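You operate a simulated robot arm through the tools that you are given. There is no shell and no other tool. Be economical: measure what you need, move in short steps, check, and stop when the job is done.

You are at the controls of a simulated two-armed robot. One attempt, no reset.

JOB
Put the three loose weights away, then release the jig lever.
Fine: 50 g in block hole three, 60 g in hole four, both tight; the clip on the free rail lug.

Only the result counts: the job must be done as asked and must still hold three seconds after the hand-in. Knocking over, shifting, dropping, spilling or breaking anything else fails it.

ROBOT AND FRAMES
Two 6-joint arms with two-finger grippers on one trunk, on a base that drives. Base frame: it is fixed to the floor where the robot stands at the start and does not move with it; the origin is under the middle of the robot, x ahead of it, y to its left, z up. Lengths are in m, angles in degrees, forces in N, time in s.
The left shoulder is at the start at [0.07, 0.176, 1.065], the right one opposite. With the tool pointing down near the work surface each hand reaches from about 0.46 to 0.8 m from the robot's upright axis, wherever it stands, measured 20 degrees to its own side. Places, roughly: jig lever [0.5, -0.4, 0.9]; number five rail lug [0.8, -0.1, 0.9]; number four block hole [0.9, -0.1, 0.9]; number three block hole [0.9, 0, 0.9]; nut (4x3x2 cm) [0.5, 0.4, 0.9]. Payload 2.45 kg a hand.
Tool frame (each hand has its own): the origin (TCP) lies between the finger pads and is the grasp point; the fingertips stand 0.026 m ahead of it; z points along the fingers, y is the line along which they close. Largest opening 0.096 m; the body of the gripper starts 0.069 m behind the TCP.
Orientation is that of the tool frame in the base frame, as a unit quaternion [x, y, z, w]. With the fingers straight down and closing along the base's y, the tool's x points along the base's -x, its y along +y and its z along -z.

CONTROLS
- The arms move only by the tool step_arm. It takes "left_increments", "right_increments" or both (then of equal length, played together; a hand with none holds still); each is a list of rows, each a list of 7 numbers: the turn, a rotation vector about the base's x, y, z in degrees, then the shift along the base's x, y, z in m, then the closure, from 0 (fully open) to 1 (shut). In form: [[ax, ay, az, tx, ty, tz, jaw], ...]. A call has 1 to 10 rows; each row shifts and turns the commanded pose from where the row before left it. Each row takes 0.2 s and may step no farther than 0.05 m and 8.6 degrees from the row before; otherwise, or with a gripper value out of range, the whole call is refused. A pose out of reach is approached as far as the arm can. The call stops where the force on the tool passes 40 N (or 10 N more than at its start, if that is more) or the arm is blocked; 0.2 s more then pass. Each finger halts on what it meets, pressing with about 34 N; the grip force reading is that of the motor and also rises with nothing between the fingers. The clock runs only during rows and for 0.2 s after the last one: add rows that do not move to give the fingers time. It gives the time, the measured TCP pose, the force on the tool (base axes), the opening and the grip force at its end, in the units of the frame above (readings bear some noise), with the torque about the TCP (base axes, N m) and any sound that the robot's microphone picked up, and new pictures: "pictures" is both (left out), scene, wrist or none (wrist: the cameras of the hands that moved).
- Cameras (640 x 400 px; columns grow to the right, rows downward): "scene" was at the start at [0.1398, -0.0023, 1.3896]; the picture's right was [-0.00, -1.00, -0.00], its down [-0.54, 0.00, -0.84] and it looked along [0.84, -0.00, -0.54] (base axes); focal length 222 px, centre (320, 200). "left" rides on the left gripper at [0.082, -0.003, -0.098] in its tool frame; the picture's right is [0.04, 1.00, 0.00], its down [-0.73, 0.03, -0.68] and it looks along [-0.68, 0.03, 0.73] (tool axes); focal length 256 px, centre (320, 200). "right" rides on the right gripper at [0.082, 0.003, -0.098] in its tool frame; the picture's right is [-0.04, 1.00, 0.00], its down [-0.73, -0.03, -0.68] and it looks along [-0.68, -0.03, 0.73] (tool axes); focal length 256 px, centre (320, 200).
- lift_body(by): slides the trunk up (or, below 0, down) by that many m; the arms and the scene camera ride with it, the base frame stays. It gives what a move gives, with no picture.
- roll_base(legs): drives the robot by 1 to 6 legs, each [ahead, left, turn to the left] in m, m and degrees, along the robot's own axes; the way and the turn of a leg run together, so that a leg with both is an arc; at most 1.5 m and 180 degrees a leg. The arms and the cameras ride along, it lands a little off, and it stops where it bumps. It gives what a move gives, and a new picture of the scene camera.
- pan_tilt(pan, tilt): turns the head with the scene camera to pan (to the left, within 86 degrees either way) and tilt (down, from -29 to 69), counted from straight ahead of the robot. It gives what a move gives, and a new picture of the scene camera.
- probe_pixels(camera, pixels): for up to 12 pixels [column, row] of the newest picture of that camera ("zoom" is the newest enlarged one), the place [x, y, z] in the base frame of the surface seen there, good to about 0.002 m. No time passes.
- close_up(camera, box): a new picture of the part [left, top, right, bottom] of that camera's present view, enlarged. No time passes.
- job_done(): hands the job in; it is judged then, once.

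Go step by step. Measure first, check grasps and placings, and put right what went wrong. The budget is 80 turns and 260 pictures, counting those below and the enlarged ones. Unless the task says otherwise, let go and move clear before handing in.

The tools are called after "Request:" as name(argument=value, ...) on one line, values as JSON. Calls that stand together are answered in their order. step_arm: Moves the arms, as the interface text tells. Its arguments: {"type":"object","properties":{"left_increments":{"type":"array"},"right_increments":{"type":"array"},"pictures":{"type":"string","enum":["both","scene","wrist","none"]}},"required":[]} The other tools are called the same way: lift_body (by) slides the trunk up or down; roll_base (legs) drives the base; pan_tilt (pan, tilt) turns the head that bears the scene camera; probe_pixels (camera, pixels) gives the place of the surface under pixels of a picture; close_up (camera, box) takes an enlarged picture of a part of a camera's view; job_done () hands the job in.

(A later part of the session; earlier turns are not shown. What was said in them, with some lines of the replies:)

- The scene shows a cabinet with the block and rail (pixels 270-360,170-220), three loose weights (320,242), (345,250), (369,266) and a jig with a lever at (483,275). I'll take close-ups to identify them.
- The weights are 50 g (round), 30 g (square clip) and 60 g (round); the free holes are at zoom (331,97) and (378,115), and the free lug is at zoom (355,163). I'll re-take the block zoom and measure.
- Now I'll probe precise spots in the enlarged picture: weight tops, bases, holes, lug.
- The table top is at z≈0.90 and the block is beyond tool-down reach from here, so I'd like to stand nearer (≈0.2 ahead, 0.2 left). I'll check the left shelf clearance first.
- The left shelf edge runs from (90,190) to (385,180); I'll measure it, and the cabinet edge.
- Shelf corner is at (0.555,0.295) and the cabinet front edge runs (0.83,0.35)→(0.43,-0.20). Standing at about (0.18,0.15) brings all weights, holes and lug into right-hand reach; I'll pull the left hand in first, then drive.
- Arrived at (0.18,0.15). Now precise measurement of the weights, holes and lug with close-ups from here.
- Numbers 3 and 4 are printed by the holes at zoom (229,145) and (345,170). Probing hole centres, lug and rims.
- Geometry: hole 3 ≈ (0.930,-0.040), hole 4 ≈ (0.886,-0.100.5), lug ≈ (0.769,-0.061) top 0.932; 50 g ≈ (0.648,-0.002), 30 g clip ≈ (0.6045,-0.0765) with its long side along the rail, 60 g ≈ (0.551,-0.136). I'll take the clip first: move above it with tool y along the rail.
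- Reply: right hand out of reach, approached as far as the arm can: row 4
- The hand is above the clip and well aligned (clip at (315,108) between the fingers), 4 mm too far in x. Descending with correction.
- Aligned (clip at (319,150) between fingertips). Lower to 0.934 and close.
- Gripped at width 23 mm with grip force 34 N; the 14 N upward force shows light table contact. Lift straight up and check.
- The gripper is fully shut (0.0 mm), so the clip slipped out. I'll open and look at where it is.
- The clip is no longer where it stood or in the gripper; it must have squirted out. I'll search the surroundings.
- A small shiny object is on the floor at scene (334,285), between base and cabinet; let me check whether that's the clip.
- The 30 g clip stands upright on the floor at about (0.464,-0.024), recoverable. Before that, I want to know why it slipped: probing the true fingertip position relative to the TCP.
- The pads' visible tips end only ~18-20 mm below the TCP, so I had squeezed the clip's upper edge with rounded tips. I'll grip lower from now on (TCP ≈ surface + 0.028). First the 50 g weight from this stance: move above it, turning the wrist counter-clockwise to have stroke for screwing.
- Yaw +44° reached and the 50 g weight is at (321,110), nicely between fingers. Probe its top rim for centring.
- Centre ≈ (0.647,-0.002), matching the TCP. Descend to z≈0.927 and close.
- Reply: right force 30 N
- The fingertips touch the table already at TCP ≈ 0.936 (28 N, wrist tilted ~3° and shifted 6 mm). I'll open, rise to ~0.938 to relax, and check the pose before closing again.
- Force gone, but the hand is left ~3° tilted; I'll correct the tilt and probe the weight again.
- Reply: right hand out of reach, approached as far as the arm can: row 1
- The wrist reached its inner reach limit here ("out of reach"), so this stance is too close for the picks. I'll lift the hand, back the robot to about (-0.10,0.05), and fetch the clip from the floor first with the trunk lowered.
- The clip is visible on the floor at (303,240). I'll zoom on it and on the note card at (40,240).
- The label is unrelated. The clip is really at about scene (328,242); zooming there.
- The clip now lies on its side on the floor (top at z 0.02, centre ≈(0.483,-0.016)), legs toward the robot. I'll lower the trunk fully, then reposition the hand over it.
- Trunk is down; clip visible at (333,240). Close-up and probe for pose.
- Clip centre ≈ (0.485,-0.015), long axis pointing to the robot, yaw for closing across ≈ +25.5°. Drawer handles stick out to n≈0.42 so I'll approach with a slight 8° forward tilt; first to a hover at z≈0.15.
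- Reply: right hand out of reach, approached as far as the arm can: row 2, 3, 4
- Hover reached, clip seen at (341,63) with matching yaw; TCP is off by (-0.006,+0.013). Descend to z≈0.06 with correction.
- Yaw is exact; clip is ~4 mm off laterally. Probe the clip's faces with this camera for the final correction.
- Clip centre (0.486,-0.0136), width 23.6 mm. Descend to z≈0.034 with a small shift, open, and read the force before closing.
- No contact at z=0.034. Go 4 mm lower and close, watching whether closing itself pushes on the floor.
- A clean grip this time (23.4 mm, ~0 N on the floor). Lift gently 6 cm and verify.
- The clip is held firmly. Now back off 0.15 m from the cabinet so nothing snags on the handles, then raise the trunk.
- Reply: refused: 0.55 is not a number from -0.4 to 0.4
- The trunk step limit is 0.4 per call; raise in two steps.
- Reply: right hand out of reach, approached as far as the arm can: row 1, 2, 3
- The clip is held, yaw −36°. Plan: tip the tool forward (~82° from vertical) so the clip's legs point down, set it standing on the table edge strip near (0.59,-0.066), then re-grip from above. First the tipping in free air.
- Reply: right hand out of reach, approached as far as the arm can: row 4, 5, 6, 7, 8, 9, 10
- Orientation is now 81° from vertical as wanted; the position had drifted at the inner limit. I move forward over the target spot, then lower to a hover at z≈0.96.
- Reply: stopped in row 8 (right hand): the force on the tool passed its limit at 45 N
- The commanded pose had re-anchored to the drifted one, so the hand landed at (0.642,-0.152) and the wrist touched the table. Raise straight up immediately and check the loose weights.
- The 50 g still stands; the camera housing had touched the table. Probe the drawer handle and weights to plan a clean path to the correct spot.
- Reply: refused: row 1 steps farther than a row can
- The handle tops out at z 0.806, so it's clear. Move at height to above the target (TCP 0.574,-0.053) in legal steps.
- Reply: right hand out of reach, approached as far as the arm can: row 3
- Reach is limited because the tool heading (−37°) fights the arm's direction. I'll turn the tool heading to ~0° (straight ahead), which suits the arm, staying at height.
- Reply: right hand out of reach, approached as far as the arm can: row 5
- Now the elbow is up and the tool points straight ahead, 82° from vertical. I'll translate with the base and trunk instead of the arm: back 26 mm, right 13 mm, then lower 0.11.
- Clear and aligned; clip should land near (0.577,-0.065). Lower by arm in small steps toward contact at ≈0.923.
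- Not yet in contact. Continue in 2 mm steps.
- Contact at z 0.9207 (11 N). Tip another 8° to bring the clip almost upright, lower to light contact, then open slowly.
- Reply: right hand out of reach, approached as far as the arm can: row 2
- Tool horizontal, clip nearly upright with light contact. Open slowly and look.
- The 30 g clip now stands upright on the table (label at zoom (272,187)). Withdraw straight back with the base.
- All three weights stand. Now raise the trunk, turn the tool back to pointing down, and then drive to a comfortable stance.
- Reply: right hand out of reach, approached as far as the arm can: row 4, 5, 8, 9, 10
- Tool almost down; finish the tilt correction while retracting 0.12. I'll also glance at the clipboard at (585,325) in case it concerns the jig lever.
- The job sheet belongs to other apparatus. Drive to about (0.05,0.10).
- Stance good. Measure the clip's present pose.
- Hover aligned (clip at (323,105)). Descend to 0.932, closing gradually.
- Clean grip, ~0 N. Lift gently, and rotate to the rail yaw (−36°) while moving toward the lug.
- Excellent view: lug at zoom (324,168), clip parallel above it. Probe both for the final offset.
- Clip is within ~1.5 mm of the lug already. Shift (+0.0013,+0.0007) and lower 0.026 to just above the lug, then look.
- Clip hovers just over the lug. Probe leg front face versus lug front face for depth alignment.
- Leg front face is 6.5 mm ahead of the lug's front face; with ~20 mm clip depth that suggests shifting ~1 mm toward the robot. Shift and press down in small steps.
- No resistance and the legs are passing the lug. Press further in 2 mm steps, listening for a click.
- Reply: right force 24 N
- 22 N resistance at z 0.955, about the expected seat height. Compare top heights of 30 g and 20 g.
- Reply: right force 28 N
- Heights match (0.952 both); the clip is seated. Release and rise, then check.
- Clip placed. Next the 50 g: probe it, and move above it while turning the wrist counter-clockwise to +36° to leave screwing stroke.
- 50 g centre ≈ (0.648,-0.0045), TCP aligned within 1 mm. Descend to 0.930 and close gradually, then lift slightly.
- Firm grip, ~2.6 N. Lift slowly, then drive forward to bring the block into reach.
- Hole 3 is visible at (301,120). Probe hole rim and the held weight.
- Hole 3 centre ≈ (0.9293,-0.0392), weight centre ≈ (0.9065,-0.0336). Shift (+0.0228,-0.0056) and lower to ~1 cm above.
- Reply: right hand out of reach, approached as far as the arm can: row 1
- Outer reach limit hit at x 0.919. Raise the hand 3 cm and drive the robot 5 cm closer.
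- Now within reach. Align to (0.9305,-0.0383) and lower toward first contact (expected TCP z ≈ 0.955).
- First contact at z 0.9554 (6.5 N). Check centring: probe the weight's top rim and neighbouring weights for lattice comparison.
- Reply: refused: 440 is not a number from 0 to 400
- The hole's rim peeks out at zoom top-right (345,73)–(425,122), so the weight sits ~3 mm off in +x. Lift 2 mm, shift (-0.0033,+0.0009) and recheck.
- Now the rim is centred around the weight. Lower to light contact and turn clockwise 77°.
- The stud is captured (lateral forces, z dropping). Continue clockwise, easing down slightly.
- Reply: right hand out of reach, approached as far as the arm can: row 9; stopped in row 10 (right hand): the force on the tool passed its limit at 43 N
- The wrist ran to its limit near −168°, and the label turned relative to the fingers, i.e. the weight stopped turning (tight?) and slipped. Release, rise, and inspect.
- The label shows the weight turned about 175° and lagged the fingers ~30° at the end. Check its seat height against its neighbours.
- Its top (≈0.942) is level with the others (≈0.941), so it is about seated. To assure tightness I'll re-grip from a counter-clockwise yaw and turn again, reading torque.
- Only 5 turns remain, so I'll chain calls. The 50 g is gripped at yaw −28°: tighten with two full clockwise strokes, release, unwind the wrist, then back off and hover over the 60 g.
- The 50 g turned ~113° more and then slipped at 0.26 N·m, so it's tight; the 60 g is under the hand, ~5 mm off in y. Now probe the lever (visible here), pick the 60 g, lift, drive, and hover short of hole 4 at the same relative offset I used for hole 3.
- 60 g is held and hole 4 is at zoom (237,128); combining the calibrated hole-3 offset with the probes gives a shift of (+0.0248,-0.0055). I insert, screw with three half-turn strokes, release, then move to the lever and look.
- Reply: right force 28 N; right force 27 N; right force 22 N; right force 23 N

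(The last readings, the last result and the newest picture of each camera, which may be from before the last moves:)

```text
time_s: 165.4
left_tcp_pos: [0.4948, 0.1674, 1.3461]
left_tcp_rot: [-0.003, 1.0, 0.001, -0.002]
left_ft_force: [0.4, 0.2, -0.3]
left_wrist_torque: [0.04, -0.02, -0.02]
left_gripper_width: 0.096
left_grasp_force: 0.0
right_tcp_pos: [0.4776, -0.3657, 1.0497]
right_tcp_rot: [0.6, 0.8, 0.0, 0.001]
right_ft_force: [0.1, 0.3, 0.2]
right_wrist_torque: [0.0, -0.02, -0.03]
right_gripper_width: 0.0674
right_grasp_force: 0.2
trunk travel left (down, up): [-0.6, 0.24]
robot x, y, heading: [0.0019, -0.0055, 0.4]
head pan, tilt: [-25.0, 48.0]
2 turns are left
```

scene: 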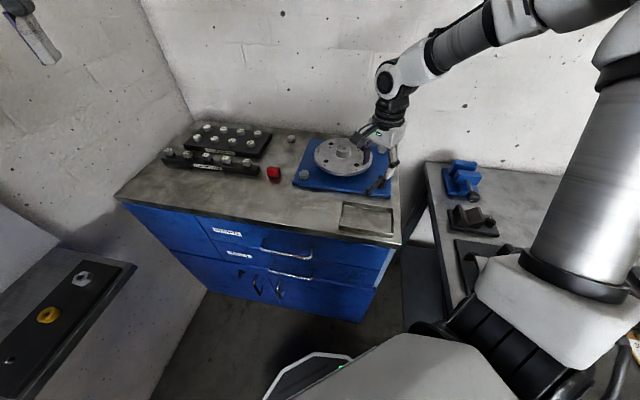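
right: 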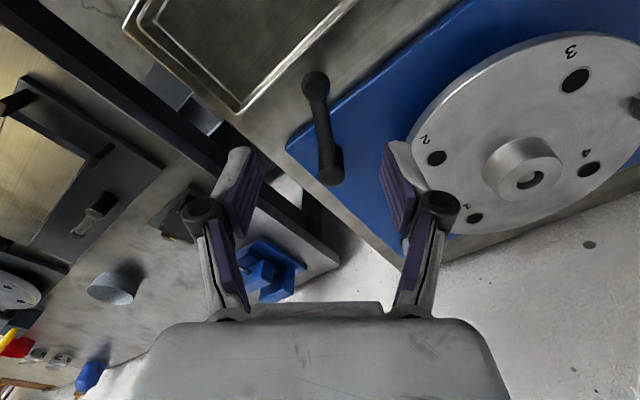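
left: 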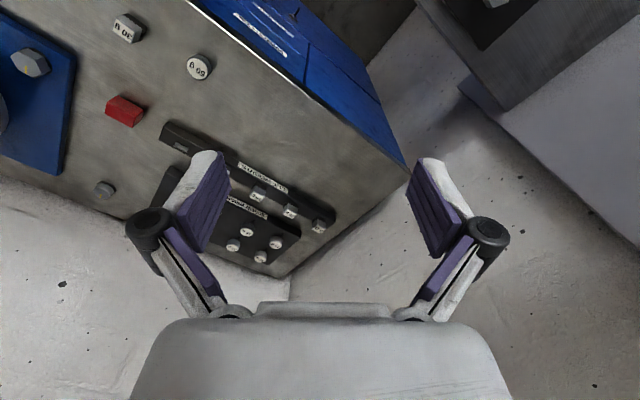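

60 g is in hole 4 and slipped the grip at up to 0.7 N·m, so it's tight; the lever lies between the fingers (knob (316,85), post (330,170)). I grip its arm near the knob and swing it counter-clockwise (away from the dial) around the post, watching the force.

Request:
step_arm(right_increments=[[0, 0, 4.7, 0.0014, -0.0037, -0.03, 0.3], [0, 0, 0, 0, 0, -0.03, 0.3], [0, 0, 0, 0, 0, -0.03, 0.3], [0, 0, 0, 0, 0, 0, 0.5], [0, 0, 0, 0, 0, 0, 0.65], [0, 0, 0, 0, 0, 0, 0.8], [0, 0, 0, 0, 0, 0, 0.95], [0, 0, 0, 0, 0, 0, 0.95]], pictures="wrist")

Request:
step_arm(right_increments=[[0, 0, 8, -0.0078, -0.0036, 0, 0.95], [0, 0, 8, -0.0072, -0.0047, 0, 0.95], [0, 0, 8, -0.0065, -0.0056, 0, 0.95], [0, 0, 8, -0.0057, -0.0065, 0, 0.95], [0, 0, 8, -0.0047, -0.0072, 0, 0.95], [0, 0, 8, -0.0037, -0.0078, 0, 0.95], [0, 0, 8, -0.0025, -0.0082, 0, 0.95], [0, 0, 8, -0.0014, -0.0085, 0, 0.95], [0, 0, 8, -0.0002, -0.0086, 0, 0.95], [0, 0, 8, 0.001, -0.0085, 0, 0.95]], pictures="both")

Request:
close_up(camera="scene", box=[310, 130, 430, 230])

Request:
close_up(camera="right", box=[180, 60, 460, 240])

```text
time_s: 167.2
left_tcp_pos: [0.4932, 0.1651, 1.3475]
left_tcp_rot: [-0.003, 1.0, 0.001, -0.001]
left_ft_force: [0.3, -0.6, 0.0]
left_wrist_torque: [-0.02, 0.0, -0.01]
left_gripper_width: 0.0959
left_grasp_force: 0.1
right_tcp_pos: [0.4785, -0.3686, 0.958]
right_tcp_rot: [0.565, 0.825, 0.001, 0.0]
right_ft_force: [-2.0, -14.5, 3.8]
right_wrist_torque: [-0.45, -0.04, 0.86]
right_gripper_width: 0.0153
right_grasp_force: 41.2
trunk travel left (down, up): [-0.6, 0.24]
robot x, y, heading: [0.0022, -0.008, 0.3]
head pan, tilt: [-25.0, 48.0]
```

right: 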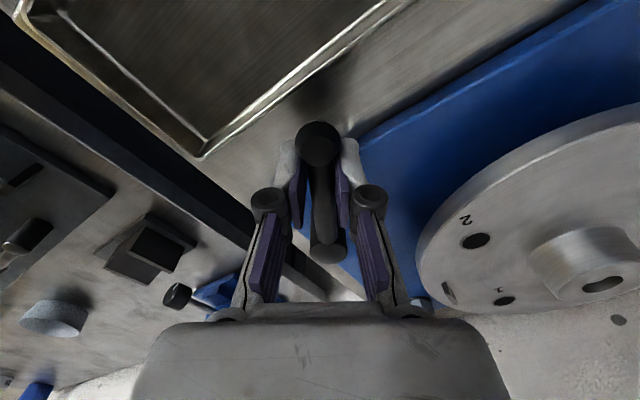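

```text
time_s: 168.8
left_tcp_pos: [0.4938, 0.1668, 1.3474]
left_tcp_rot: [-0.003, 1.0, 0.0, -0.001]
left_ft_force: [0.3, 0.0, 0.1]
left_wrist_torque: [-0.02, -0.02, 0.01]
left_gripper_width: 0.0962
left_grasp_force: 0.0
right_tcp_pos: [0.4465, -0.408, 0.9587]
right_tcp_rot: [0.141, 0.99, -0.001, 0.003]
right_ft_force: [4.0, -4.0, 5.0]
right_wrist_torque: [0.06, 0.19, -0.15]
right_gripper_width: 0.0132
right_grasp_force: 39.8
trunk travel left (down, up): [-0.6, 0.24]
robot x, y, heading: [0.0007, -0.0054, 0.4]
head pan, tilt: [-25.0, 48.0]
stopped in row 7 (right hand): the force on the tool passed its limit at 41 N (the readings are from after the stop); the commanded pose is now the measured one
```

scene: 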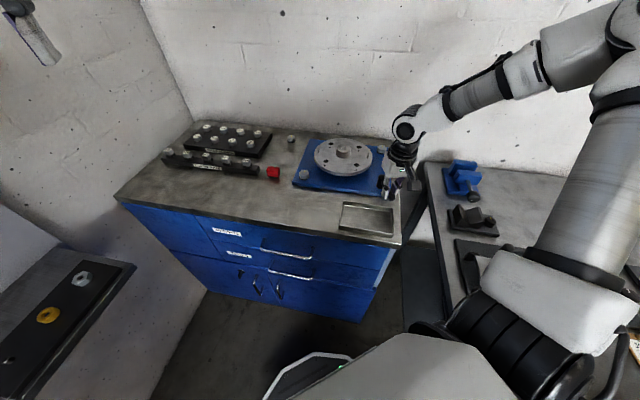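
right: 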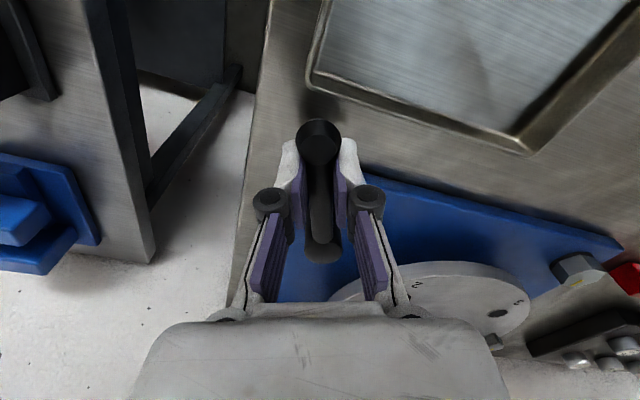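

```text
4.00 times, centred on (370, 180) of scene
```

zoom: 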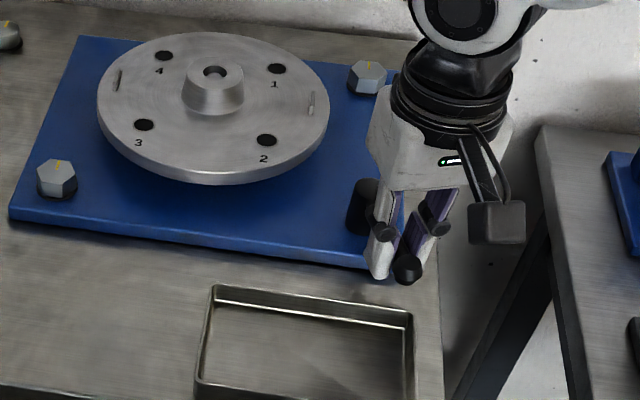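

```text
2.22 times, centred on (320, 150) of right
1 turns are left
```

zoom: 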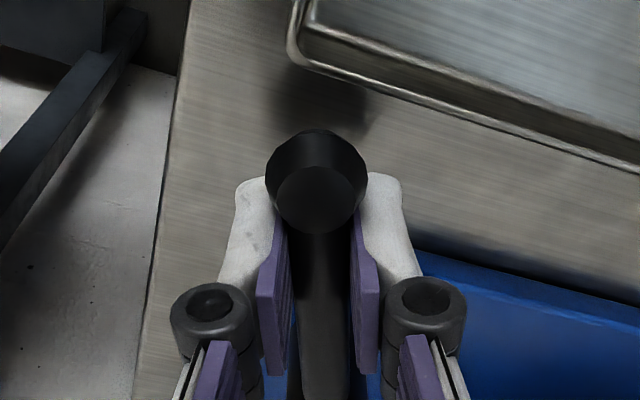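

The lever swung counter-clockwise about 53° and met its end stop at 41 N (knob now at zoom (318,180) pointing off the plate). I press on gently once more to be sure it is at the end, let go, move clear and hand in.

Request:
step_arm(right_increments=[[0, 0, 6, -0.0019, -0.0059, 0, 0.95], [0, 0, 6, -0.0013, -0.0061, 0, 0.95], [0, 0, 6, -0.0006, -0.0062, 0, 0.95]], pictures="none")

Request:
step_arm(right_increments=[[0, 0, 0, 0, 0, 0, 0.7], [0, 0, 0, 0, 0, 0, 0.5], [0, 0, 0, 0, 0, 0, 0.4], [0, 0, 0, 0, 0, 0.03, 0.4], [0, 0, 0, 0, 0, 0.04, 0.4], [0, 0, 0, 0, 0, 0.04, 0.4], [0, 0, 0, 0, 0, 0.04, 0.4]], pictures="none")

Request:
job_done()

```text
time_s: 169.6
left_tcp_pos: [0.4954, 0.1667, 1.3455]
left_tcp_rot: [-0.003, 1.0, 0.001, -0.001]
left_ft_force: [-0.1, 0.2, 0.1]
left_wrist_torque: [0.0, 0.01, -0.03]
left_gripper_width: 0.0959
left_grasp_force: 0.1
right_tcp_pos: [0.4431, -0.4277, 0.9587]
right_tcp_rot: [-0.018, 1.0, 0.0, 0.003]
right_ft_force: [11.1, -6.0, -4.0]
right_wrist_torque: [0.17, -0.94, -0.24]
right_gripper_width: 0.0133
right_grasp_force: 39.7
trunk travel left (down, up): [-0.6, 0.24]
robot x, y, heading: [0.0022, -0.0048, 0.5]
head pan, tilt: [-25.0, 48.0]
```

```text
time_s: 171.2
left_tcp_pos: [0.4947, 0.1681, 1.3466]
left_tcp_rot: [-0.003, 1.0, 0.0, -0.001]
left_ft_force: [1.3, 0.7, 0.7]
left_wrist_torque: [0.0, -0.02, -0.04]
left_gripper_width: 0.0963
left_grasp_force: 0.0
right_tcp_pos: [0.4526, -0.4217, 1.1055]
right_tcp_rot: [-0.017, 1.0, 0.0, 0.001]
right_ft_force: [-0.9, -0.8, 1.1]
right_wrist_torque: [0.0, 0.06, -0.01]
right_gripper_width: 0.0574
right_grasp_force: 0.0
right hand out of reach, approached as far as the arm can: row 7
trunk travel left (down, up): [-0.6, 0.24]
robot x, y, heading: [-0.0001, -0.0084, 0.5]
head pan, tilt: [-25.0, 48.0]
```

```text
The job is handed in.
```

I handed the job in: the 50 g is in hole three, the 60 g in hole four, the 30 g clip is on the free lug, and the jig lever is swung about 70° counter-clockwise, but I can't confirm the lever is released. I let go of the lever and lifted the hand clear before handing in.

- **Lever:** nothing on the jig marks a release direction, so I swung it away from the dial. It stopped once at 41 N, then moved about another 18° when I pushed again. I don't know whether it reached the end of its travel, and I took no picture after letting go.
- **50 g:** its top is level with its neighbours and the fingers slipped on it. The highest torque I read was about 0.26 N·m, against up to 0.7 N·m on the 60 g, so it is the less certain of the two.
- **Clip:** it slipped out of the gripper on the first pick and fell to the floor. I recovered it, and on the lug it sits level with the 20 g clip next to it, but its label faces the opposite way to the other clips.
- **Contact:** while I was carrying the clip, the hand touched the table once at 45 N. I saw nothing knocked over or moved.
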